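You operate a simulated robot arm through the tools that you are given. There is no shell and no other tool. Be economical: measure what you need, move in short steps, check, and stop when the job is done.

You run a simulated robot arm. Do the job below in one go: nothing can be reset, and whatever is moved stays where it is left.

TASK
Get the mud off the step stool and off the game board.
Fine: brush for the stool, orange pad for the board; put both back. Set down upright: brush. What is to be rubbed or washed off counts as gone when no trace of it is left.

It is judged by the outcome, as a careful person would: the job done as asked, and still so three seconds after it is handed in. It fails if anything else is knocked over, pushed out of place, dropped, spilled or broken.

THE ROBOT
A 6-joint arm with a two-finger parallel gripper, fixed in place. Base frame: the origin is at the foot of the arm, x ahead of it, y to its left, z up. Readings come in cm, degrees, newtons and seconds.
With the tool pointing down near the work surface it reaches from about 34 to 82 cm from the base axis. Its first joint turns from -166.0 to 166.0 degrees. Payload 3.91 kg.
The TCP is the grasp point between the finger pads, 3 cm short of the fingertips. In the tool frame z runs along the fingers and y along their closing line. Largest opening 11 cm; finger width 2, thickness 1; the body of the gripper, 4.8 by 11.2 cm, starts 5.5 cm behind the TCP.
Orientation is that of the tool frame in the base frame, as [roll, pitch, yaw] about the fixed x, y, z axes, in that order (R = Rz(yaw) Ry(pitch) Rx(roll)). With the fingers straight down and closing along the base's y, the tool's x points along the base's -x, its y along +y and its z along -z.

THE INTERFACE
- The arm moves only by the tool step_arm. Its argument "commands" is one flat list of numbers, 7 for each row, row after row: the turn, a rotation vector about the tool's x, y, z in degrees, then the shift along the tool's x, y, z in cm, then the gripper command, from -1 (fully open) to 1 (shut), values between in proportion. In form: [wx, wy, wz, x, y, z, fingers, wx, wy, wz, x, y, z, fingers, ...]. A call has 1 to 8 rows; each row shifts and turns the commanded pose from where the row before left it, along the tool's axes as they then stand. A row lasts 0.2 s, in which the tool goes at most 5 cm and 8.6 degrees; a call with a longer step from one row to the next is refused whole, and so is a gripper value outside its range. Where a pose cannot be reached the arm comes as near as it can. A force on the tool above 40 N (or 10 N above the force at the start of the call, whichever is more), or a blocked arm, ends the call early, and 0.2 s more pass. The fingers move at their own pace (about 4.5 cm/s each) and stop on an object; they squeeze with about 35 N. The grip force told is the motor's: it shows also when the fingers shut on nothing. Time passes only in rows, and 0.2 s behind the last, so rows that do not move let the fingers close. The reply holds the time, the measured pose of the TCP, the force on the tool along the base axes, the opening and the grip force, in the units named above and with some noise, with the torque about the TCP (base axes, N m) and any sound that the robot's microphone picked up.
- Cameras (640 x 400 px; columns grow to the right, rows downward): "scene" is fixed at [21.23, -65.67, 153.55]; the picture's right is [0.96, -0.29, 0.00], its down [-0.14, -0.45, -0.88] and it looks along [0.26, 0.84, -0.47] (base axes); focal length 320 px, centre (320, 200). "wrist" rides on the gripper at [7.7, 0.7, -11.4] in the tool frame; the picture's right is [-0.09, 1.00, 0.00], its down [-0.80, -0.07, -0.59] and it looks along [-0.59, -0.05, 0.80] (tool axes); focal length 270 px, centre (320, 200). There is no depth. A picture from a camera that has moved, and an enlarged one, comes with that camera's place and axes in the base frame and with its lens. The place of the scene camera against the robot may be out by one fixed shift of up to 2.5 cm in any direction.
- get_image(camera): a new picture of that camera. The clock stands still meanwhile.
- lift_body(by): slides the trunk up (or, below 0, down) by that many cm; the arm rides with it, the base frame stays. It gives what a move gives, with no picture.
- enlarge(camera, box): a new picture of the part [left, top, right, bottom] of that camera's present view, enlarged. The clock stands still meanwhile.
- close_job(): hands the job in; it is judged then, once.

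Go step by step. Nothing tells you positions but the pictures and the camera data: compare them with the known pose of the tool, close in by small moves and look again before you grip or let go. The budget is 120 turns and 68 pictures, counting those below and the enlarged ones. Unless the task says otherwise, let go and move clear before handing in, and close with one line.

The tools are called after ">>>" as a command line: name --argument value ..., lists and objects as JSON in quotes. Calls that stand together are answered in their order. step_arm: Moves the arm, as the interface text tells. Its arguments: {"type":"object","properties":{"commands":{"type":"array","items":{"type":"number"}}},"required":["commands"]} The other tools are called the same way: lift_body (by) slides the trunk up or down; get_image (camera) takes a picture; enlarge (camera, box) takes an enlarged picture of a part of a camera's view; close_job () hands the job in.

At the start:

```text
time_s: 0.0
position: [44.11, 15.45, 127.52]
ee_rot: [180.0, 0.0, -180.0]
force: [-0.9, -0.4, 0.5]
torque: [-0.02, -0.01, 0.0]
gripper_width: 11.0
finger_force: 0.1
trunk travel left (down, up): [-57.5, 3.5]
```

scene: 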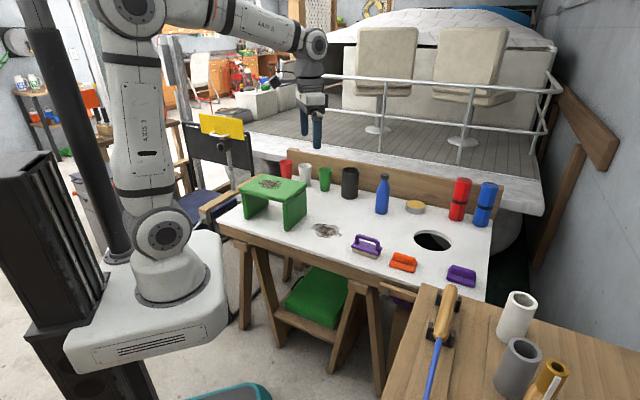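
wrist: 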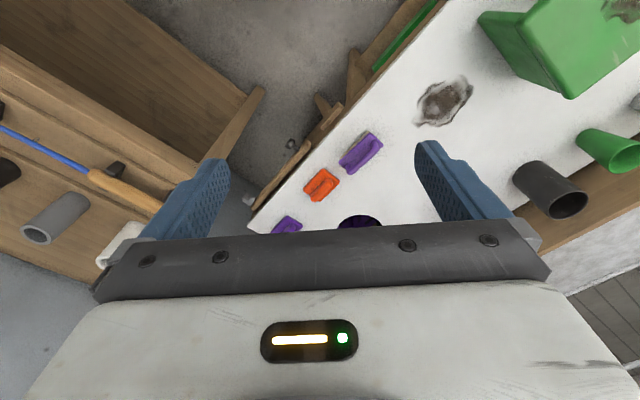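

I see a green stool with mud on top, a white board with a mud patch, and a purple brush, an orange pad and another purple block on the board. I'll take closer looks before moving.

>>> enlarge --camera "scene" --box '[330, 210, 490, 310]'

>>> enlarge --camera "scene" --box '[210, 150, 370, 250]'

>>> enlarge --camera "wrist" --box '[240, 60, 480, 240]'

```text
4.00 times, centred on (410, 260) of scene
camera zoom: at [21.23, -65.67, 153.55], right [0.96, -0.29, 0.0], down [-0.14, -0.45, -0.88], along [0.26, 0.84, -0.47], focal length 1281 px, centre (-40, -40)
```

zoom: 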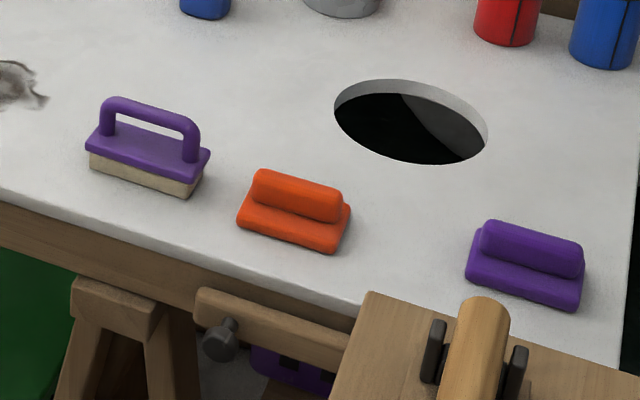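

```text
4.00 times, centred on (290, 200) of scene
camera zoom: at [21.23, -65.67, 153.55], right [0.96, -0.29, 0.0], down [-0.14, -0.45, -0.88], along [0.26, 0.84, -0.47], focal length 1281 px, centre (440, 200)
```

zoom: 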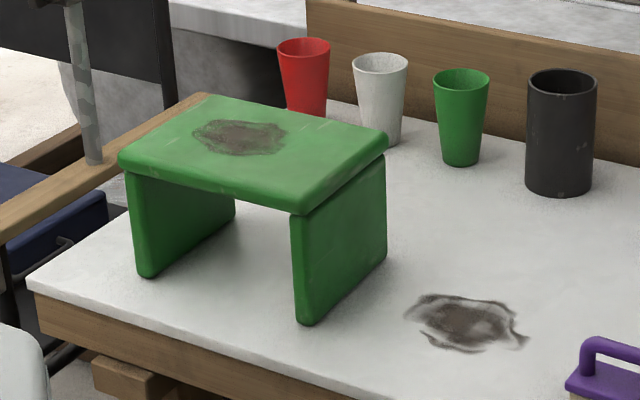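

```text
2.22 times, centred on (360, 150) of wrist
camera zoom: at [36.31, 16.01, 139.02], right [0.09, 1.0, 0.0], down [0.8, -0.07, 0.59], along [0.59, -0.05, -0.8], focal length 601 px, centre (231, 311)
```

zoom: 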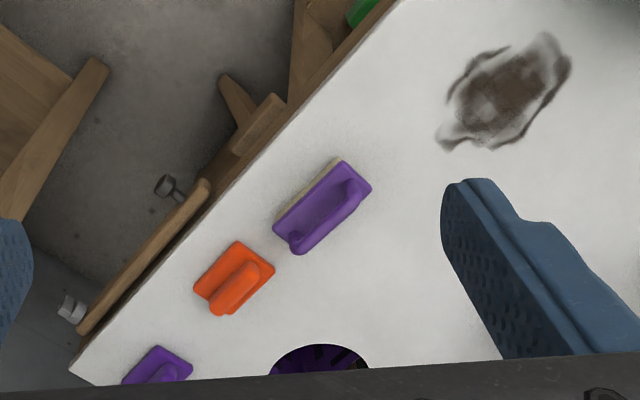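

The board lies at about 45° to my axes: brush near (67.6, 23.7), orange pad near (77, 13), board mud near (57.5, 43), stool mud near (40, 66), and board height about 75. I'll turn the tool to line up with the brush, and move over it.

>>> step_arm --commands '[0, 0, 7.5, 0, 0, 0, -1, 0, 0, 7.5, 0, 0, 0, -1, 0, 0, 7.5, 0, 0, 0, -1, 0, 0, 7.5, 0, 0, 0, -1, 0, 0, 7.5, 0, 0, 0, -1, 0, 0, 7.5, 0, 0, 0, -1]'

>>> lift_body --by -25

>>> get_image --camera "wrist"

```text
time_s: 1.4
position: [44.23, 15.42, 127.72]
ee_rot: [179.9, 0.0, 134.9]
force: [0.0, -0.2, 0.6]
torque: [-0.02, -0.04, 0.02]
gripper_width: 10.99
finger_force: 0.1
trunk travel left (down, up): [-57.5, 3.5]
```

```text
time_s: 4.0
position: [43.99, 15.47, 102.73]
ee_rot: [180.0, -0.1, 135.0]
force: [0.1, -0.1, 0.8]
torque: [0.0, 0.01, -0.01]
gripper_width: 11.01
finger_force: 0.0
trunk travel left (down, up): [-32.5, 28.5]
```

```text
62 pictures are left
camera wrist: at [39.03, 21.26, 114.07], right [0.77, 0.64, 0.0], down [0.52, -0.62, 0.59], along [0.38, -0.46, -0.8], focal length 270 px, centre (320, 200)
```

wrist: 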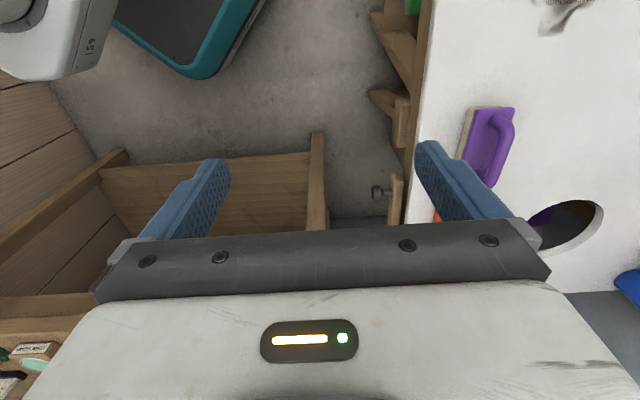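

The brush handle appears near (66, 25). I'll move over it at this height and look.

>>> step_arm --commands '[0, 0, 0, -1.76, 4.54, 0, -1, 0, 0, 0, -1.76, 4.54, 0, -1, 0, 0, 0, -1.76, 4.54, 0, -1, 0, 0, 0, -1.76, 4.54, 0, -1, 0, 0, 0, -1.76, 4.54, 0, -1]'

>>> get_image --camera "wrist"

```text
time_s: 5.2
position: [66.69, 25.66, 102.59]
ee_rot: [-180.0, -0.1, 134.9]
force: [0.4, -0.2, 0.5]
torque: [-0.01, -0.02, -0.01]
gripper_width: 11.02
finger_force: 0.0
trunk travel left (down, up): [-32.5, 28.5]
```

```text
61 pictures are left
camera wrist: at [61.53, 31.51, 113.98], right [0.77, 0.64, 0.0], down [0.52, -0.62, 0.59], along [0.38, -0.46, -0.8], focal length 270 px, centre (320, 200)
```

wrist: 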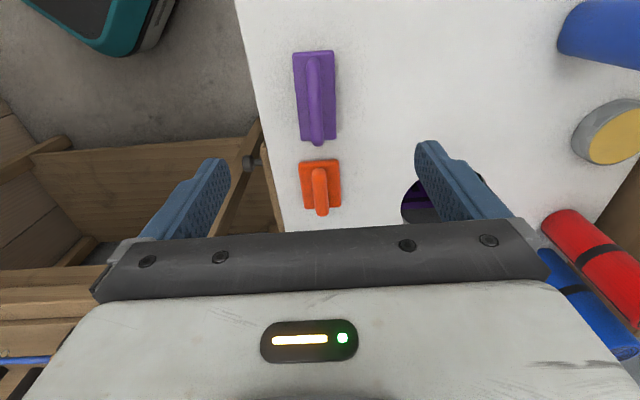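

Brush and pad are both visible; I'll zoom in to get their axes.

>>> enlarge --camera "wrist" --box '[240, 30, 400, 230]'

```text
2.00 times, centred on (320, 130) of wrist
camera zoom: at [61.53, 31.51, 113.98], right [0.77, 0.64, 0.0], down [0.52, -0.62, 0.59], along [0.38, -0.46, -0.8], focal length 541 px, centre (320, 340)
```

zoom: 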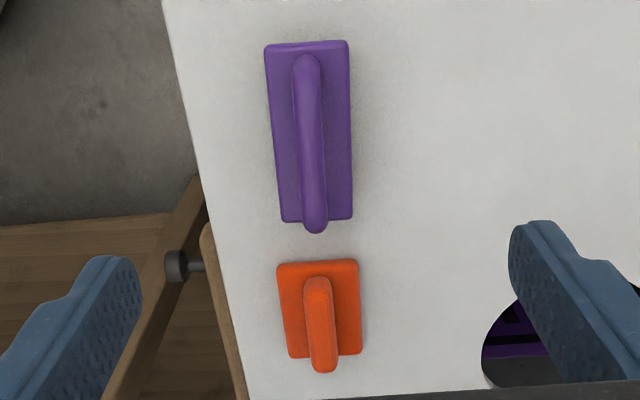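

Brush centre comes out at about (67.4, 23.5), with its axis 2.6° off the tool. I'll align and lower to z≈90, then look.

>>> step_arm --commands '[0, 0, 2.6, -2.02, -1.03, 0, -1, 0, 0, 0, 0, 0, 4, -1, 0, 0, 0, 0, 0, 4, -1, 0, 0, 0, 0, 0, 4, -1]'

>>> get_image --camera "wrist"

>>> enlarge --camera "scene" --box '[310, 190, 470, 290]'

```text
time_s: 6.2
position: [66.98, 23.01, 90.54]
ee_rot: [-180.0, 0.0, 132.6]
force: [-0.4, 0.2, 0.2]
torque: [-0.01, -0.02, 0.0]
gripper_width: 10.99
finger_force: 0.0
trunk travel left (down, up): [-32.5, 28.5]
```

```text
59 pictures are left
camera wrist: at [62.17, 28.97, 101.98], right [0.79, 0.61, 0.0], down [0.49, -0.64, 0.59], along [0.36, -0.47, -0.8], focal length 270 px, centre (320, 200)
```

wrist: 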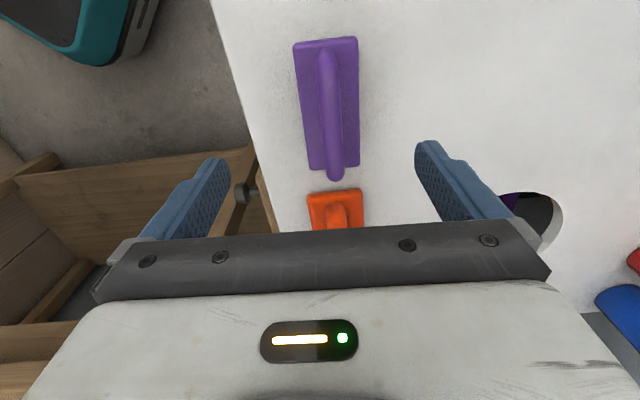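

```text
4.00 times, centred on (390, 240) of scene
camera zoom: at [21.23, -65.67, 153.55], right [0.96, -0.29, 0.0], down [-0.14, -0.45, -0.88], along [0.26, 0.84, -0.47], focal length 1281 px, centre (40, 40)
```

zoom: 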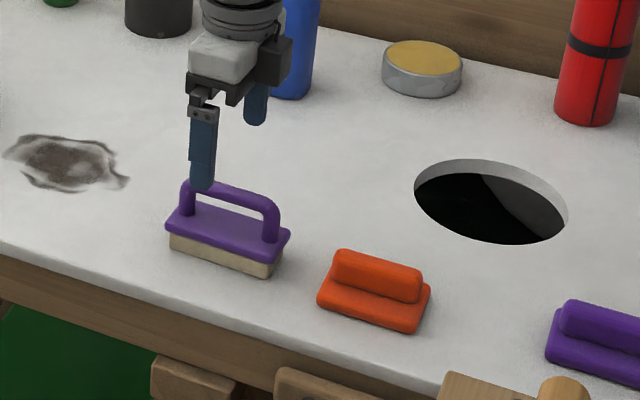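

The two views put the plate top at z≈77.6 and the handle bar at about 81, centred at (67.8, 23.15). I'll descend to TCP z≈82 with the fingers open.

>>> step_arm --commands '[0, 0, 0, -0.43, 0.69, 2, -1, 0, 0, 0, 0, 0, 3, -1, 0, 0, 0, 0, 0, 2, -1, 0, 0, 0, 0, 0, 1.5, -1]'

>>> get_image --camera "wrist"

>>> enlarge --camera "scene" --box '[330, 210, 410, 260]'

```text
time_s: 7.2
position: [67.86, 23.3, 82.02]
ee_rot: [179.9, -0.1, 132.4]
force: [-0.2, -0.5, 0.0]
torque: [0.01, 0.02, 0.03]
gripper_width: 11.0
finger_force: 0.0
trunk travel left (down, up): [-32.5, 28.5]
```

```text
57 pictures are left
camera wrist: at [63.13, 29.32, 93.49], right [0.79, 0.61, 0.0], down [0.49, -0.64, 0.59], along [0.36, -0.47, -0.8], focal length 270 px, centre (320, 200)
```

wrist: 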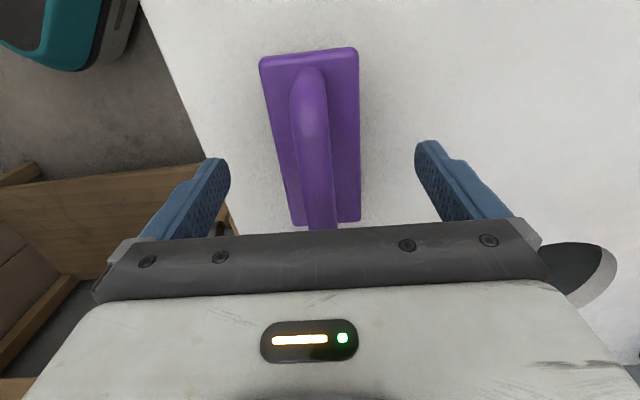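

```text
8.00 times, centred on (370, 235) of scene
camera zoom: at [21.23, -65.67, 153.55], right [0.96, -0.29, 0.0], down [-0.14, -0.45, -0.88], along [0.26, 0.84, -0.47], focal length 2561 px, centre (-80, -80)
```

zoom: 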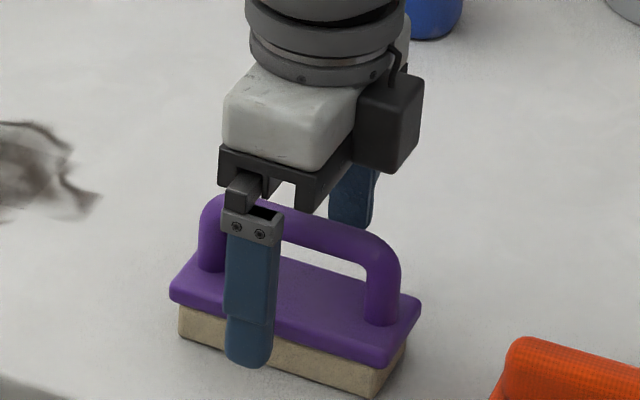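

The fingers straddle the handle well. Closing.

>>> step_arm --commands '[0, 0, 0, 0, 0, 0, 1, 0, 0, 0, 0, 0, 0, 1, 0, 0, 0, 0, 0, 0, 1, 0, 0, 0, 0, 0, 0, 1, 0, 0, 0, 0, 0, 0, 1, 0, 0, 0, 0, 0, 0, 1, 0, 0, 0, 0, 0, 0, 1]'

>>> enlarge --camera "scene" --box '[330, 210, 410, 260]'

```text
time_s: 8.8
position: [67.87, 23.15, 82.07]
ee_rot: [-179.9, 0.0, 132.6]
force: [-0.7, -0.8, -0.5]
torque: [0.01, 0.03, -0.02]
gripper_width: 4.93
finger_force: 35.2
trunk travel left (down, up): [-32.5, 28.5]
```

```text
8.00 times, centred on (370, 235) of scene
camera zoom: at [21.23, -65.67, 153.55], right [0.96, -0.29, 0.0], down [-0.14, -0.45, -0.88], along [0.26, 0.84, -0.47], focal length 2561 px, centre (-80, -80)
```

zoom: 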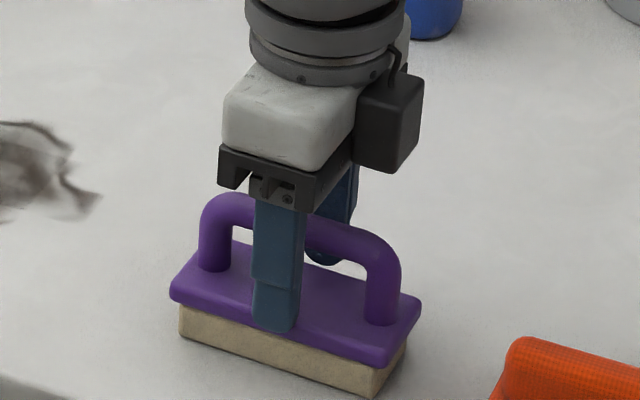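

The opening of 4.9 cm shows I've clamped the plate, not the bar: the plate top is above 79. I'll open, rise 1.8 cm and close on the bar.

>>> step_arm --commands '[0, 0, 0, 0, 0, 0, -0.3, 0, 0, 0, 0, 0, 0, -0.3, 0, 0, 0, 0, 0, -1.8, -0.3, 0, 0, 0, 0, 0, 0, 1, 0, 0, 0, 0, 0, 0, 1, 0, 0, 0, 0, 0, 0, 1, 0, 0, 0, 0, 0, 0, 1, 0, 0, 0, 0, 0, 0, 1]'

>>> enlarge --camera "scene" --box '[330, 210, 410, 260]'

```text
time_s: 10.6
position: [68.01, 23.35, 83.74]
ee_rot: [180.0, -0.1, 132.3]
force: [0.4, 0.3, 1.7]
torque: [0.06, 0.02, -0.01]
gripper_width: 1.51
finger_force: 35.1
trunk travel left (down, up): [-32.5, 28.5]
```

```text
8.00 times, centred on (370, 235) of scene
camera zoom: at [21.23, -65.67, 153.55], right [0.96, -0.29, 0.0], down [-0.14, -0.45, -0.88], along [0.26, 0.84, -0.47], focal length 2561 px, centre (-80, -80)
```

zoom: 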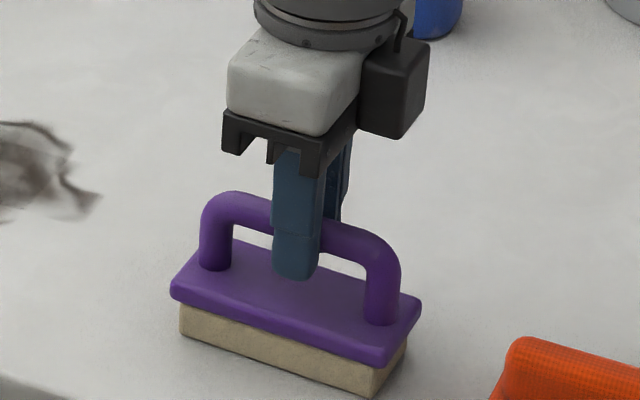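

The bar is gripped (1.5 cm); its home pose is TCP (67.95, 23.25, 83.75), yaw 132.4. I'll lift with the trunk and check that the brush hangs true.

>>> lift_body --by 22

>>> get_image --camera "scene"

```text
time_s: 12.9
position: [67.96, 23.14, 105.75]
ee_rot: [-180.0, 0.0, 132.4]
force: [-0.4, 0.3, -0.4]
torque: [-0.05, -0.01, 0.01]
gripper_width: 1.5
finger_force: 34.5
trunk travel left (down, up): [-54.5, 6.5]
```

```text
53 pictures are left
```

scene: 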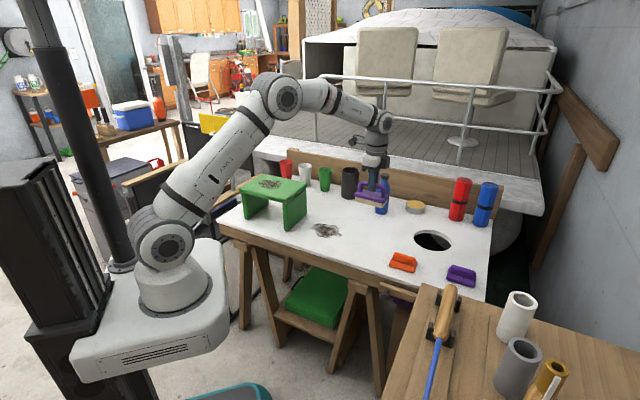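

The brush hangs level. Now swinging across toward the stool at a safe height.

>>> step_arm --commands '[0, 0, 0, 4.82, 0.77, 0, 1, 0, 0, 0, 4.82, 0.77, 0, 1, 0, 0, 0, 4.82, 0.77, 0, 1, 0, 0, 0, 4.82, 0.77, 0, 1, 0, 0, 0, 4.82, 0.77, 0, 1, 0, 0, 0, 4.82, 0.77, 0, 1, 0, 0, 0, 4.82, 0.77, 0, 1]'

>>> get_image --camera "wrist"

>>> enlarge --camera "scene" --box '[190, 110, 350, 250]'

```text
time_s: 14.5
position: [49.36, 51.87, 106.02]
ee_rot: [-179.9, 0.1, 132.4]
force: [-0.8, -0.3, -1.5]
torque: [-0.02, -0.02, -0.01]
gripper_width: 1.48
finger_force: 34.7
trunk travel left (down, up): [-54.5, 6.5]
```

```text
52 pictures are left
camera wrist: at [44.63, 57.93, 117.48], right [0.79, 0.61, 0.0], down [0.49, -0.64, 0.6], along [0.36, -0.47, -0.8], focal length 270 px, centre (320, 200)
```

wrist: 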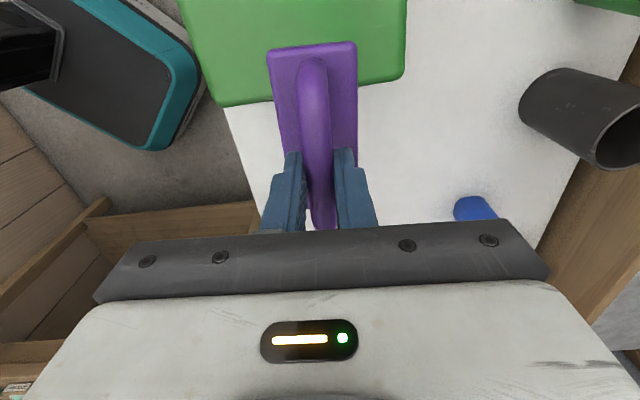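

```text
2.86 times, centred on (270, 180) of scene
camera zoom: at [21.23, -65.67, 153.55], right [0.96, -0.29, 0.0], down [-0.14, -0.45, -0.88], along [0.26, 0.84, -0.47], focal length 915 px, centre (463, 257)
```

zoom: 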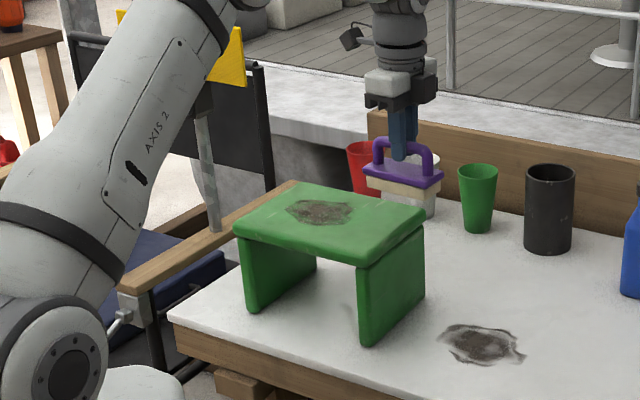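

Comparing both cameras puts the stool top at about z 93 and its mud near (37.8, 62.8). I'll move over it and look again.

>>> step_arm --commands '[0, 0, 0, 4, -0.3, 0, 1, 0, 0, 0, 4, -0.3, 0, 1, 0, 0, 0, 4, -0.3, 0, 1, 0, 0, 0, 3.9, -0.3, 0, 1]'

>>> get_image --camera "wrist"

>>> enlarge --camera "scene" --box '[190, 110, 350, 250]'

```text
time_s: 15.5
position: [37.4, 63.08, 105.72]
ee_rot: [-180.0, 0.1, 132.5]
force: [0.0, 0.7, -1.3]
torque: [-0.01, 0.02, -0.02]
gripper_width: 1.47
finger_force: 34.8
trunk travel left (down, up): [-54.5, 6.5]
```

```text
50 pictures are left
camera wrist: at [32.59, 69.2, 117.11], right [0.79, 0.61, 0.0], down [0.49, -0.64, 0.6], along [0.36, -0.47, -0.8], focal length 270 px, centre (320, 200)
```

wrist: 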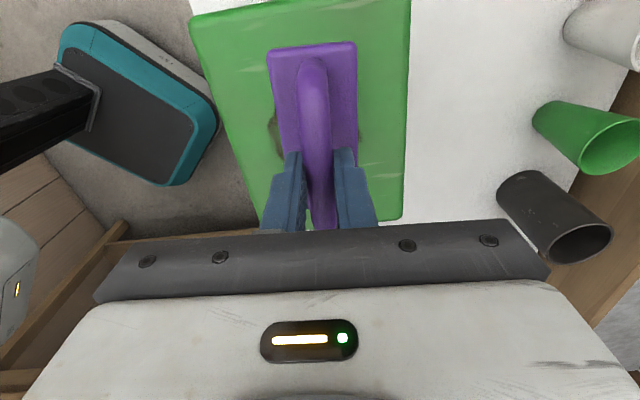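

```text
2.86 times, centred on (270, 180) of scene
camera zoom: at [21.23, -65.67, 153.55], right [0.96, -0.29, 0.0], down [-0.14, -0.45, -0.88], along [0.26, 0.84, -0.47], focal length 915 px, centre (463, 257)
```

zoom: 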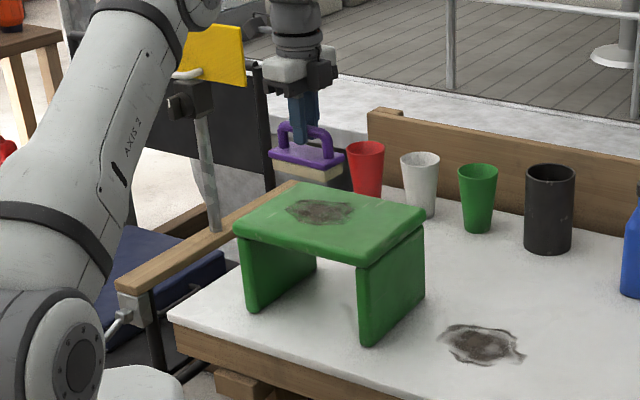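

Triangulating with two wrist views: stool top z≈92, mud centre ≈(39, 60.8). I'll centre over it and come down gently, watching force.

>>> step_arm --commands '[0, 0, 0, -2.85, -0.3, 0, 1, 0, 0, 0, 0, 0, 2, 1, 0, 0, 0, 0, 0, 1.5, 1]'

>>> enlarge --camera "scene" --box '[230, 140, 326, 200]'

>>> get_image --camera "wrist"

```text
time_s: 16.3
position: [39.26, 60.52, 102.36]
ee_rot: [-180.0, 0.0, 132.4]
force: [-0.6, 0.4, -1.2]
torque: [0.0, -0.01, 0.02]
gripper_width: 1.48
finger_force: 34.8
trunk travel left (down, up): [-54.5, 6.5]
```

```text
6.67 times, centred on (278, 170) of scene
camera zoom: at [21.23, -65.67, 153.55], right [0.96, -0.29, 0.0], down [-0.14, -0.45, -0.88], along [0.26, 0.84, -0.47], focal length 2134 px, centre (600, 400)
```

zoom: 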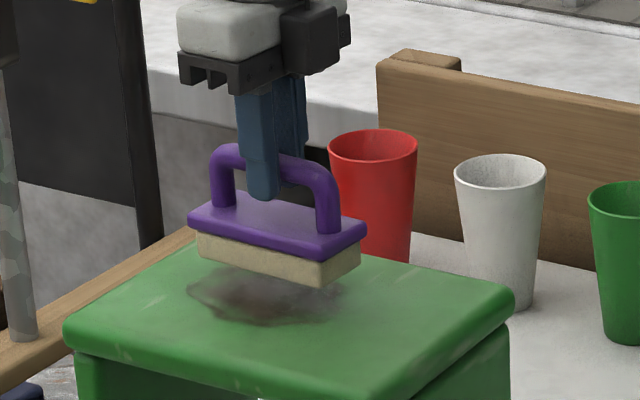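

```text
47 pictures are left
camera wrist: at [34.57, 66.55, 113.7], right [0.79, 0.61, 0.0], down [0.49, -0.64, 0.59], along [0.36, -0.47, -0.8], focal length 270 px, centre (320, 200)
```

wrist: 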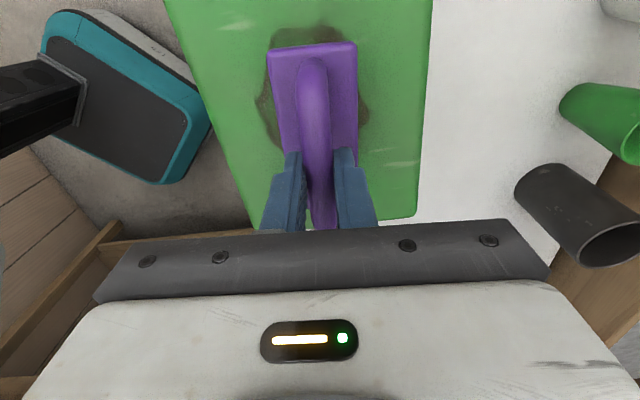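

The mud extends about ±4.5 cm across and about -3.5 to +6.5 along the brush axis. I'll shift 1.5 cm along it and descend in small steps.

>>> step_arm --commands '[0, 0, 0, 1.5, 0, 0.6, 1, 0, 0, 0, 0, 0, 0.6, 1]'

>>> step_arm --commands '[0, 0, 0, 0, 0, 0.4, 1, 0, 0, 0, 0, 0, 0, 1]'

>>> step_arm --commands '[0, 0, 0, 0, 0, 0.4, 1, 0, 0, 0, 0, 0, 0, 1]'

```text
time_s: 16.9
position: [38.08, 61.46, 101.31]
ee_rot: [180.0, 0.1, 132.4]
force: [-0.1, -0.5, -1.3]
torque: [-0.02, 0.01, -0.03]
gripper_width: 1.5
finger_force: 34.8
trunk travel left (down, up): [-54.5, 6.5]
```

```text
time_s: 17.5
position: [38.15, 61.56, 100.69]
ee_rot: [179.9, 0.0, 132.4]
force: [0.6, 0.2, -1.1]
torque: [-0.01, 0.01, 0.0]
gripper_width: 1.51
finger_force: 35.0
trunk travel left (down, up): [-54.5, 6.5]
```

```text
time_s: 18.1
position: [38.2, 61.45, 100.45]
ee_rot: [-180.0, 0.0, 132.5]
force: [-1.1, -0.2, -0.9]
torque: [0.02, 0.03, -0.03]
gripper_width: 1.49
finger_force: 34.2
trunk travel left (down, up): [-54.5, 6.5]
```

No contact yet; continuing down.

>>> step_arm --commands '[0, 0, 0, 0, 0, 0.4, 1, 0, 0, 0, 0, 0, 0.4, 1, 0, 0, 0, 0, 0, 0, 1]'

>>> enlarge --camera "scene" --box '[230, 140, 326, 200]'

```text
time_s: 18.9
position: [38.18, 61.43, 99.9]
ee_rot: [179.8, -0.2, 132.5]
force: [-1.6, 7.4, 19.6]
torque: [-0.03, -0.07, 0.01]
gripper_width: 1.52
finger_force: 35.1
trunk travel left (down, up): [-54.5, 6.5]
```

```text
6.67 times, centred on (278, 170) of scene
camera zoom: at [21.23, -65.67, 153.55], right [0.96, -0.29, 0.0], down [-0.14, -0.45, -0.88], along [0.26, 0.84, -0.47], focal length 2134 px, centre (600, 400)
```

zoom: 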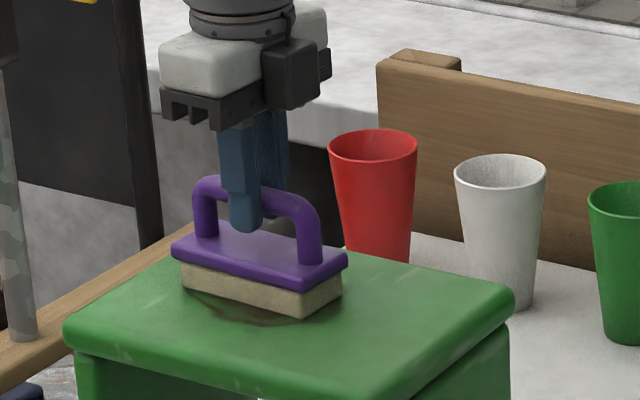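

Contact at TCP z≈99.95 (20 N). I'll ease off a little and start short strokes across the mud.

>>> step_arm --commands '[0, 0, 0, 0, 0, -0.12, 1, 0, 0, 0, 0, -1.5, 0, 1, 0, 0, 0, 0, -1.5, 0, 1, 0, 0, 0, 0, -1.5, 0, 1, 0, 0, 0, 0, 1.5, 0, 1, 0, 0, 0, 0, 1.5, 0, 1, 0, 0, 0, 0, 1.5, 0, 1]'

>>> enlarge --camera "scene" --box '[230, 140, 326, 200]'

```text
time_s: 20.5
position: [38.21, 61.31, 99.8]
ee_rot: [179.9, 0.0, 132.4]
force: [-6.0, -3.0, 24.2]
torque: [-0.05, 0.02, -0.01]
gripper_width: 1.52
finger_force: 34.5
trunk travel left (down, up): [-54.5, 6.5]
```

```text
6.67 times, centred on (278, 170) of scene
camera zoom: at [21.23, -65.67, 153.55], right [0.96, -0.29, 0.0], down [-0.14, -0.45, -0.88], along [0.26, 0.84, -0.47], focal length 2134 px, centre (600, 400)
```

zoom: 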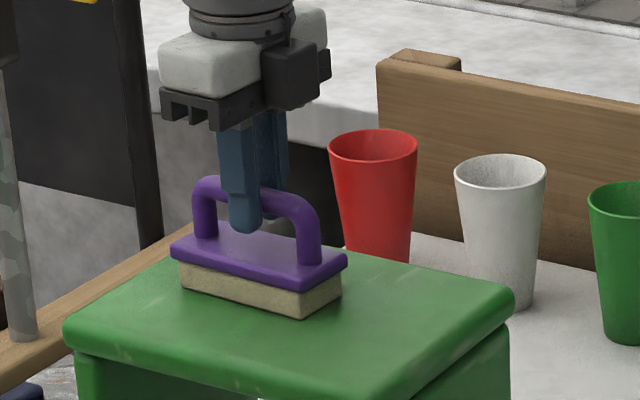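

The mud on the near side vanishes and the stool stays put. Now the far side.

>>> step_arm --commands '[0, 0, 0, 0, 1.5, -0.1, 1, 0, 0, 0, 0, 1.5, 0, 1, 0, 0, 0, 0, 1.5, 0, 1, 0, 0, 0, 1.5, 0, 0, 1, 0, 0, 0, 0, -1.5, 0, 1, 0, 0, 0, 0, -1.5, 0, 1, 0, 0, 0, 0, -1.5, 0, 1]'

>>> step_arm --commands '[0, 0, 0, 0, -1.5, 0, 1, 0, 0, 0, 0, -1.5, 0, 1, 0, 0, 0, 0, -1.5, 0, 1, 0, 0, 0, -1.5, 0, 0, 1, 0, 0, 0, -1.5, 0, 0, 1, 0, 0, 0, -1, 0, 0, 1]'

>>> step_arm --commands '[0, 0, 0, 0, 1.5, 0, 1, 0, 0, 0, 0, 1.5, 0, 1, 0, 0, 0, 0, 1.5, 0, 1, 0, 0, 0, 0, 1.5, 0, 1, 0, 0, 0, 0, 1.5, 0, 1, 0, 0, 0, 0, 1.5, 0, 1]'

>>> enlarge --camera "scene" --box '[230, 140, 326, 200]'

>>> get_image --camera "wrist"

```text
time_s: 22.1
position: [37.0, 62.53, 100.01]
ee_rot: [-179.9, 0.0, 132.6]
force: [-0.1, -0.6, 1.7]
torque: [0.08, 0.14, 0.05]
gripper_width: 1.5
finger_force: 35.3
trunk travel left (down, up): [-54.5, 6.5]
```

```text
time_s: 23.5
position: [36.85, 56.46, 99.87]
ee_rot: [180.0, 0.0, 132.5]
force: [-1.4, 0.9, 6.3]
torque: [0.03, 0.02, 0.0]
gripper_width: 1.5
finger_force: 35.1
trunk travel left (down, up): [-54.5, 6.5]
```

```text
time_s: 24.9
position: [43.29, 62.54, 99.74]
ee_rot: [180.0, 0.0, 132.4]
force: [-0.7, -0.6, 9.5]
torque: [0.1, 0.0, 0.0]
gripper_width: 1.49
finger_force: 35.3
trunk travel left (down, up): [-54.5, 6.5]
```

```text
6.67 times, centred on (278, 170) of scene
camera zoom: at [21.23, -65.67, 153.55], right [0.96, -0.29, 0.0], down [-0.14, -0.45, -0.88], along [0.26, 0.84, -0.47], focal length 2134 px, centre (600, 400)
```

zoom: 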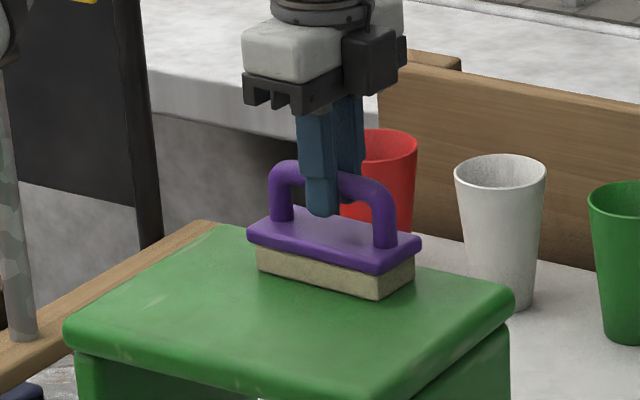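

```text
43 pictures are left
camera wrist: at [38.52, 68.59, 111.24], right [0.79, 0.61, 0.0], down [0.49, -0.64, 0.59], along [0.36, -0.47, -0.8], focal length 270 px, centre (320, 200)
```

wrist: 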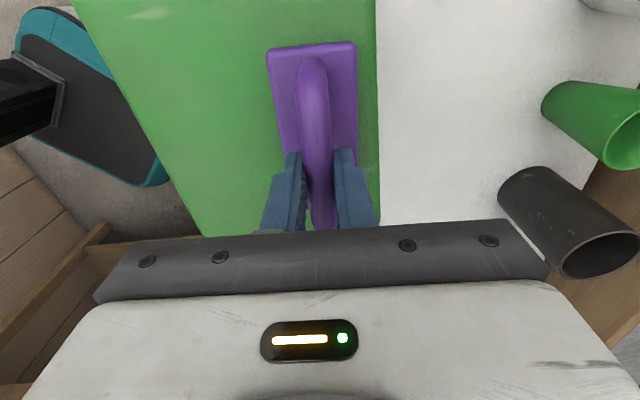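

The stool top looks clean. I'll lift and move away along the return path, then inspect closely.

>>> step_arm --commands '[0, 0, 0, 0, 0, -3, 1, 0, 0, 0, 0, 0, -3, 1, 0, 0, 0, -4.8, 0, 0, 1, 0, 0, 0, -4.8, 0, 0, 1, 0, 0, 0, -4.8, 0, 0, 1]'

>>> enlarge --camera "scene" --box '[230, 155, 326, 215]'

```text
time_s: 26.1
position: [53.4, 52.19, 105.83]
ee_rot: [180.0, -0.1, 132.5]
force: [0.4, 0.7, -1.2]
torque: [0.01, 0.02, -0.02]
gripper_width: 1.48
finger_force: 34.6
trunk travel left (down, up): [-54.5, 6.5]
```

```text
6.67 times, centred on (278, 185) of scene
camera zoom: at [21.23, -65.67, 153.55], right [0.96, -0.29, 0.0], down [-0.14, -0.45, -0.88], along [0.26, 0.84, -0.47], focal length 2134 px, centre (600, 300)
```

zoom: 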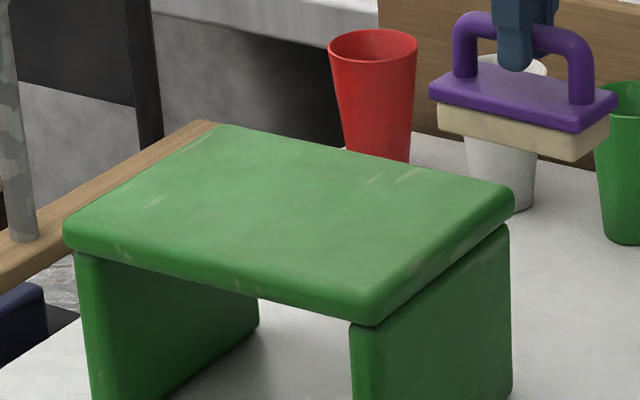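

The stool is clean (the pale scuffs were there before) and hasn't shifted. Returning the brush above its home.

>>> step_arm --commands '[0, 0, 0, -4.46, -1.26, 0, 1, 0, 0, 0, -4.46, -1.26, 0, 1, 0, 0, 0, -4.46, -1.26, 0, 1, 0, 0, 0, -4.46, -1.26, 0, 1, 0, 0, 0, -4.46, -1.26, 0, 1, 0, 0, 0, -4.46, -1.26, 0, 1, 0, 0, 0, -4.46, -1.26, 0, 1]'

>>> lift_body --by -20

```text
time_s: 27.7
position: [67.79, 22.94, 105.87]
ee_rot: [-180.0, 0.0, 132.6]
force: [0.6, 0.1, -0.6]
torque: [-0.04, 0.02, 0.02]
gripper_width: 1.5
finger_force: 35.2
trunk travel left (down, up): [-54.5, 6.5]
```

```text
time_s: 29.9
position: [67.84, 23.06, 85.89]
ee_rot: [-179.9, -0.1, 132.5]
force: [-0.3, -0.1, -0.8]
torque: [-0.02, -0.01, 0.01]
gripper_width: 1.5
finger_force: 35.5
trunk travel left (down, up): [-34.5, 26.5]
```

Lowering gently onto the board.

>>> step_arm --commands '[0, 0, 0, 0, 0.17, 0.9, 1, 0, 0, 0, 0, 0, 0.8, 1, 0, 0, 0, 0, 0, 0.3, 1, 0, 0, 0, 0, 0, 0, 1]'

>>> enlarge --camera "scene" --box '[330, 210, 410, 260]'

```text
time_s: 30.9
position: [67.89, 23.19, 83.89]
ee_rot: [-179.9, 0.0, 132.3]
force: [-0.1, -0.4, 0.1]
torque: [0.01, 0.0, 0.02]
gripper_width: 1.5
finger_force: 35.1
trunk travel left (down, up): [-34.5, 26.5]
```

```text
8.00 times, centred on (370, 235) of scene
camera zoom: at [21.23, -65.67, 153.55], right [0.96, -0.29, 0.0], down [-0.14, -0.45, -0.88], along [0.26, 0.84, -0.47], focal length 2561 px, centre (-80, -80)
```

zoom: 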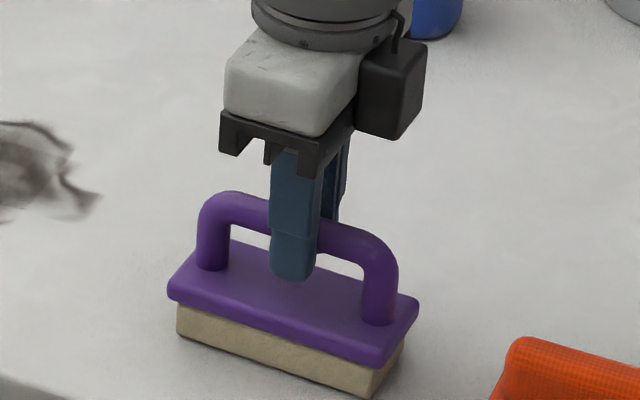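

Almost home; a bit lower until I feel the board.

>>> step_arm --commands '[0, 0, 0, 0, 0.08, 0.12, 1, 0, 0, 0, 0, 0, 0, 1]'

>>> step_arm --commands '[0, 0, 0, 0, 0, 0.1, 1, 0, 0, 0, 0, 0, 0, 1]'

```text
time_s: 31.5
position: [68.03, 23.24, 83.9]
ee_rot: [180.0, -0.1, 132.4]
force: [-0.8, 0.0, -1.0]
torque: [-0.01, -0.03, 0.0]
gripper_width: 1.5
finger_force: 35.4
trunk travel left (down, up): [-34.5, 26.5]
```

```text
time_s: 32.1
position: [67.77, 23.32, 83.91]
ee_rot: [-180.0, 0.0, 132.5]
force: [-1.0, 0.5, 2.8]
torque: [0.16, 0.1, 0.0]
gripper_width: 1.47
finger_force: 34.7
trunk travel left (down, up): [-34.5, 26.5]
```

Brush is down. Release and rise clear, then look at the pad.

>>> step_arm --commands '[0, 0, 0, 0, 0, 0, 0, 0, 0, 0, 0, 0, 0, -0.2, 0, 0, 0, 0, 0, 0, -0.2, 0, 0, 0, 0, 0, -3, -0.2, 0, 0, 0, 0, 0, -4, -0.5, 0, 0, 0, 0, 0, -4, -1, 0, 0, 0, 0, 0, 0, -1]'

>>> enlarge --camera "wrist" --box '[240, 30, 400, 230]'

>>> enlarge --camera "scene" --box '[330, 220, 426, 280]'

```text
time_s: 33.7
position: [67.66, 23.2, 94.81]
ee_rot: [180.0, 0.0, 132.4]
force: [0.2, 0.7, -0.2]
torque: [-0.01, 0.01, -0.01]
gripper_width: 10.99
finger_force: 0.0
trunk travel left (down, up): [-34.5, 26.5]
```

```text
2.00 times, centred on (320, 130) of wrist
camera zoom: at [62.98, 29.23, 106.15], right [0.79, 0.61, 0.0], down [0.49, -0.64, 0.59], along [0.36, -0.47, -0.8], focal length 541 px, centre (320, 340)
```

zoom: 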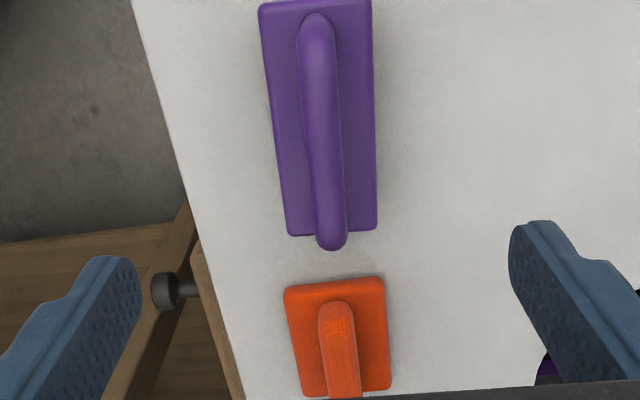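

```text
6.67 times, centred on (378, 250) of scene
camera zoom: at [21.23, -65.67, 153.55], right [0.96, -0.29, 0.0], down [-0.14, -0.45, -0.88], along [0.26, 0.84, -0.47], focal length 2134 px, centre (-67, -133)
```

zoom: 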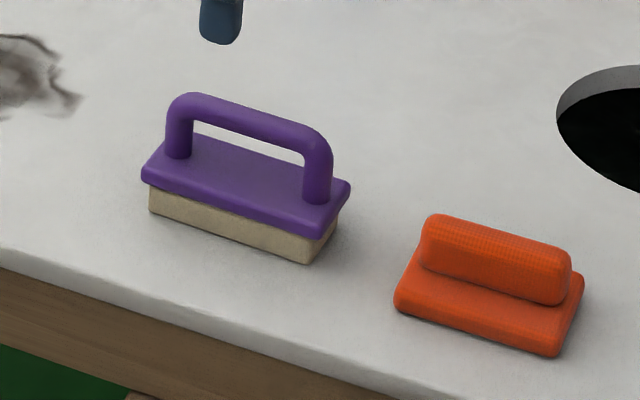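

Brush is back upright at its spot. The pad is centred around (77.2, 12.9), yaw ≈134.7; moving above it.

>>> step_arm --commands '[0, 0, 0, -4.7, 0, 0, -1, 0, 0, 0, -4.7, 0, 0, -1, 0, 0, 0, -4.6, 0, 0, -1, 0, 0, -2.3, 0, 0, 0, -1]'

>>> enlarge --camera "wrist" --box '[240, 30, 400, 230]'

```text
time_s: 34.7
position: [77.28, 13.0, 94.9]
ee_rot: [-179.9, 0.0, 134.8]
force: [-0.3, 0.9, -0.9]
torque: [-0.01, -0.01, -0.01]
gripper_width: 11.01
finger_force: 0.0
trunk travel left (down, up): [-34.5, 26.5]
```

```text
2.00 times, centred on (320, 130) of wrist
camera zoom: at [72.18, 18.77, 106.23], right [0.77, 0.64, 0.0], down [0.51, -0.62, 0.59], along [0.38, -0.46, -0.8], focal length 541 px, centre (320, 340)
```

zoom: 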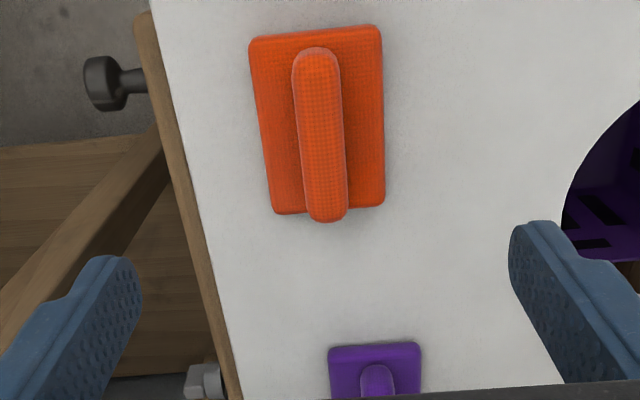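

Pad centre refined to (77.35, 12.75). Descending to TCP z≈81 around its ridge handle.

>>> step_arm --commands '[0, 0, 0, -0.23, -0.13, 4, -1, 0, 0, 0, 0, 0, 4, -1, 0, 0, 0, 0, 0, 3, -1, 0, 0, 0, 0, 0, 2.7, -1, 0, 0, 0, 0, 0, 0, -1]'

>>> enlarge --camera "scene" --box '[360, 225, 440, 275]'

```text
time_s: 35.9
position: [77.44, 13.01, 80.98]
ee_rot: [-179.9, 0.0, 134.7]
force: [-0.4, 0.3, 0.4]
torque: [0.01, 0.01, 0.0]
gripper_width: 10.98
finger_force: 0.0
trunk travel left (down, up): [-34.5, 26.5]
```

```text
8.00 times, centred on (400, 250) of scene
camera zoom: at [21.23, -65.67, 153.55], right [0.96, -0.29, 0.0], down [-0.14, -0.45, -0.88], along [0.26, 0.84, -0.47], focal length 2561 px, centre (-320, -200)
```

zoom: 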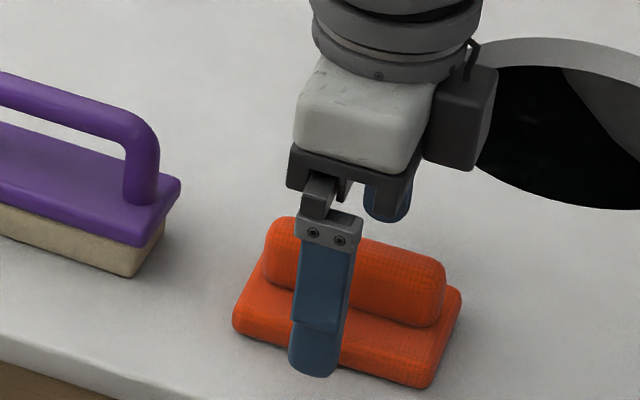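

Straddling the ridge well. Closing.

>>> step_arm --commands '[0, 0, 0, 0, 0, 0, 1, 0, 0, 0, 0, 0, 0, 1, 0, 0, 0, 0, 0, 0, 1, 0, 0, 0, 0, 0, 0, 1, 0, 0, 0, 0, 0, 0, 1, 0, 0, 0, 0, 0, 0, 1]'

>>> enlarge --camera "scene" --box '[360, 225, 440, 275]'

```text
time_s: 37.3
position: [77.39, 12.82, 80.94]
ee_rot: [-180.0, 0.0, 134.7]
force: [0.6, -0.1, 0.7]
torque: [0.02, 0.02, -0.01]
gripper_width: 2.16
finger_force: 35.0
trunk travel left (down, up): [-34.5, 26.5]
```

```text
8.00 times, centred on (400, 250) of scene
camera zoom: at [21.23, -65.67, 153.55], right [0.96, -0.29, 0.0], down [-0.14, -0.45, -0.88], along [0.26, 0.84, -0.47], focal length 2561 px, centre (-320, -200)
```

zoom: 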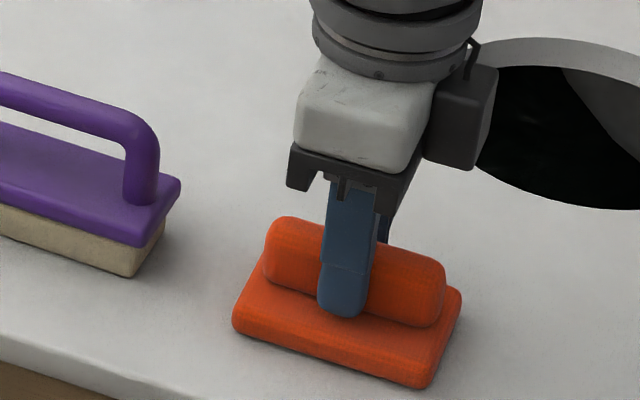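

Ridge gripped (2.2 cm); pad home is TCP (77.4, 12.85, 80.95), yaw 134.7. Lifting and carrying it over the board mud near (57, 43).

>>> step_arm --commands '[0, 0, 0, 0, 0, -4.5, 1, 0, 0, 0, 0, 0, -4.5, 1, 0, 0, 0, 0, 0, -4.5, 1]'

>>> step_arm --commands '[0, 0, 0, 4.44, 0.84, 0, 1, 0, 0, 0, 4.44, 0.84, 0, 1, 0, 0, 0, 4.44, 0.84, 0, 1, 0, 0, 0, 4.44, 0.84, 0, 1, 0, 0, 0, 4.44, 0.84, 0, 1, 0, 0, 0, 4.44, 0.84, 0, 1, 0, 0, 0, 4.44, 0.84, 0, 1, 0, 0, 0, 4.44, 0.84, 0, 1]'

>>> get_image --camera "wrist"

>>> enlarge --camera "scene" --box '[270, 170, 398, 250]'

```text
time_s: 38.1
position: [77.49, 13.14, 94.53]
ee_rot: [-179.9, 0.0, 134.7]
force: [-0.9, 0.8, -0.7]
torque: [0.01, 0.02, -0.02]
gripper_width: 2.14
finger_force: 35.1
trunk travel left (down, up): [-34.5, 26.5]
```

```text
time_s: 39.9
position: [57.14, 42.63, 94.17]
ee_rot: [180.0, 0.1, 134.8]
force: [0.5, 0.2, -0.3]
torque: [0.01, -0.02, 0.05]
gripper_width: 2.15
finger_force: 35.4
trunk travel left (down, up): [-34.5, 26.5]
```

```text
35 pictures are left
camera wrist: at [52.17, 48.5, 105.61], right [0.77, 0.64, 0.0], down [0.51, -0.62, 0.59], along [0.38, -0.46, -0.8], focal length 270 px, centre (320, 200)
```

wrist: 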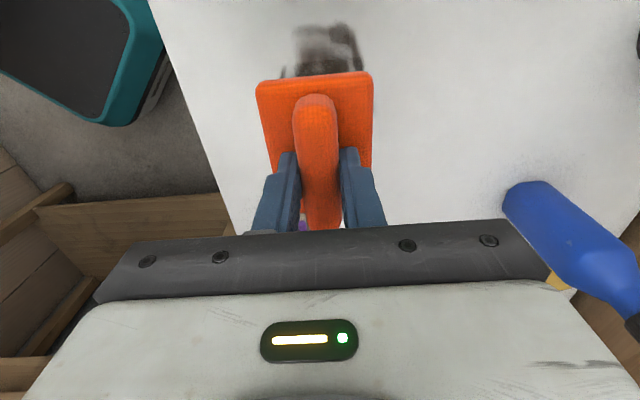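

```text
5.00 times, centred on (334, 210) of scene
camera zoom: at [21.23, -65.67, 153.55], right [0.96, -0.29, 0.0], down [-0.14, -0.45, -0.88], along [0.26, 0.84, -0.47], focal length 1601 px, centre (250, 150)
```

zoom: 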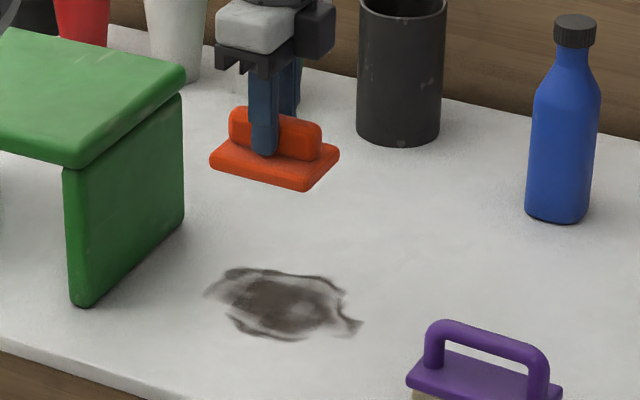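

The board mud spans about L -8.5 to +6 and W -5 to +5.5 from here. I'll come down to just above contact at L=+3, W=-3.5, then press lightly.

>>> step_arm --commands '[0, 0, 0, 3, -3.5, 0, 1, 0, 0, 0, 0, 0, 4.5, 1, 0, 0, 0, 0, 0, 4.5, 1, 0, 0, 0, 0, 0, 3.5, 1, 0, 0, 0, 0, 0, 0.5, 1]'

>>> step_arm --commands '[0, 0, 0, 0, 0, 0.25, 1, 0, 0, 0, 0, 0, 0.15, 1, 0, 0, 0, 0, 0, 0, 1]'

```text
time_s: 41.1
position: [52.72, 42.09, 81.29]
ee_rot: [-180.0, 0.0, 134.8]
force: [-0.1, -0.7, -0.2]
torque: [0.02, 0.03, -0.03]
gripper_width: 2.12
finger_force: 35.2
trunk travel left (down, up): [-34.5, 26.5]
```

```text
time_s: 41.9
position: [52.68, 42.33, 81.01]
ee_rot: [179.9, 0.0, 134.7]
force: [0.3, 0.3, -0.8]
torque: [0.0, 0.03, -0.02]
gripper_width: 2.12
finger_force: 35.0
trunk travel left (down, up): [-34.5, 26.5]
```

>>> step_arm --commands '[0, 0, 0, 0, 0, 0.2, 1, 0, 0, 0, 0, 0, 0.1, 1, 0, 0, 0, 0, 0, 0, 1]'

```text
time_s: 42.7
position: [52.64, 42.25, 80.93]
ee_rot: [179.9, 0.1, 134.9]
force: [-0.4, 1.1, 8.4]
torque: [-0.02, 0.11, 0.03]
gripper_width: 2.13
finger_force: 35.2
trunk travel left (down, up): [-34.5, 26.5]
```

About 8 N contact. Long strokes along the mud, stepping across.

>>> step_arm --commands '[0, 0, 0, -1.6, 0, 0, 1, 0, 0, 0, -1.6, 0, 0, 1, 0, 0, 0, -1.6, 0, 0, 1, 0, 0, 0, -1.6, 0, 0, 1, 0, 0, 0, -1.6, 0, 0, 1, 0, 0, 0, -1.5, 0, 0, 1, 0, 0, 0, 0, 1.2, 0, 1, 0, 0, 0, 0, 1.2, 0, 1]'

>>> step_arm --commands '[0, 0, 0, 1.6, 0, 0, 1, 0, 0, 0, 1.6, 0, 0, 1, 0, 0, 0, 1.6, 0, 0, 1, 0, 0, 0, 1.6, 0, 0, 1, 0, 0, 0, 1.6, 0, 0, 1, 0, 0, 0, 1.5, 0, 0, 1, 0, 0, 0, 0, 1.2, 0, 1, 0, 0, 0, 0, 1.2, 0, 1]'

>>> step_arm --commands '[0, 0, 0, -1.6, 0, 0, 1, 0, 0, 0, -1.6, 0, 0, 1, 0, 0, 0, -1.6, 0, 0, 1, 0, 0, 0, -1.6, 0, 0, 1, 0, 0, 0, -1.6, 0, 0, 1, 0, 0, 0, -1.5, 0, 0, 1, 0, 0, 0, 0, 1.2, 0, 1, 0, 0, 0, 0, 1.2, 0, 1]'

>>> enlarge --camera "scene" --box '[270, 170, 398, 250]'

```text
time_s: 44.5
position: [61.05, 37.26, 80.88]
ee_rot: [179.9, 0.0, 134.6]
force: [-1.6, -4.7, 10.0]
torque: [-0.23, 0.14, 0.02]
gripper_width: 2.12
finger_force: 35.7
trunk travel left (down, up): [-34.5, 26.5]
```

```text
time_s: 46.3
position: [56.06, 45.55, 80.83]
ee_rot: [179.9, 0.0, 134.9]
force: [-7.1, -2.5, 17.7]
torque: [-0.09, 0.28, 0.01]
gripper_width: 2.14
finger_force: 35.4
trunk travel left (down, up): [-34.5, 26.5]
```

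```text
time_s: 48.1
position: [64.59, 40.39, 80.98]
ee_rot: [-179.9, 0.1, 134.8]
force: [-0.2, 0.5, -0.4]
torque: [0.0, -0.02, 0.01]
gripper_width: 2.14
finger_force: 34.8
trunk travel left (down, up): [-34.5, 26.5]
```

```text
5.00 times, centred on (334, 210) of scene
camera zoom: at [21.23, -65.67, 153.55], right [0.96, -0.29, 0.0], down [-0.14, -0.45, -0.88], along [0.26, 0.84, -0.47], focal length 1601 px, centre (250, 150)
```

zoom: 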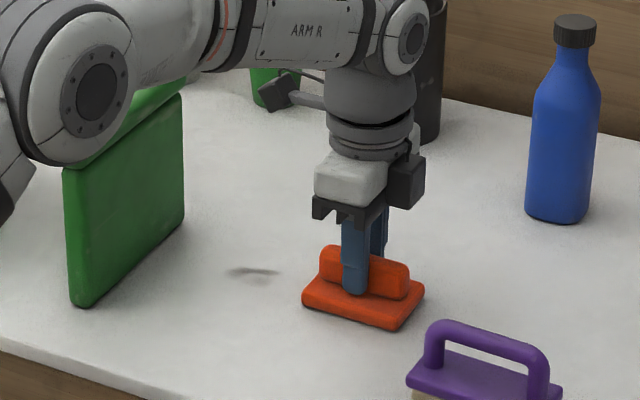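

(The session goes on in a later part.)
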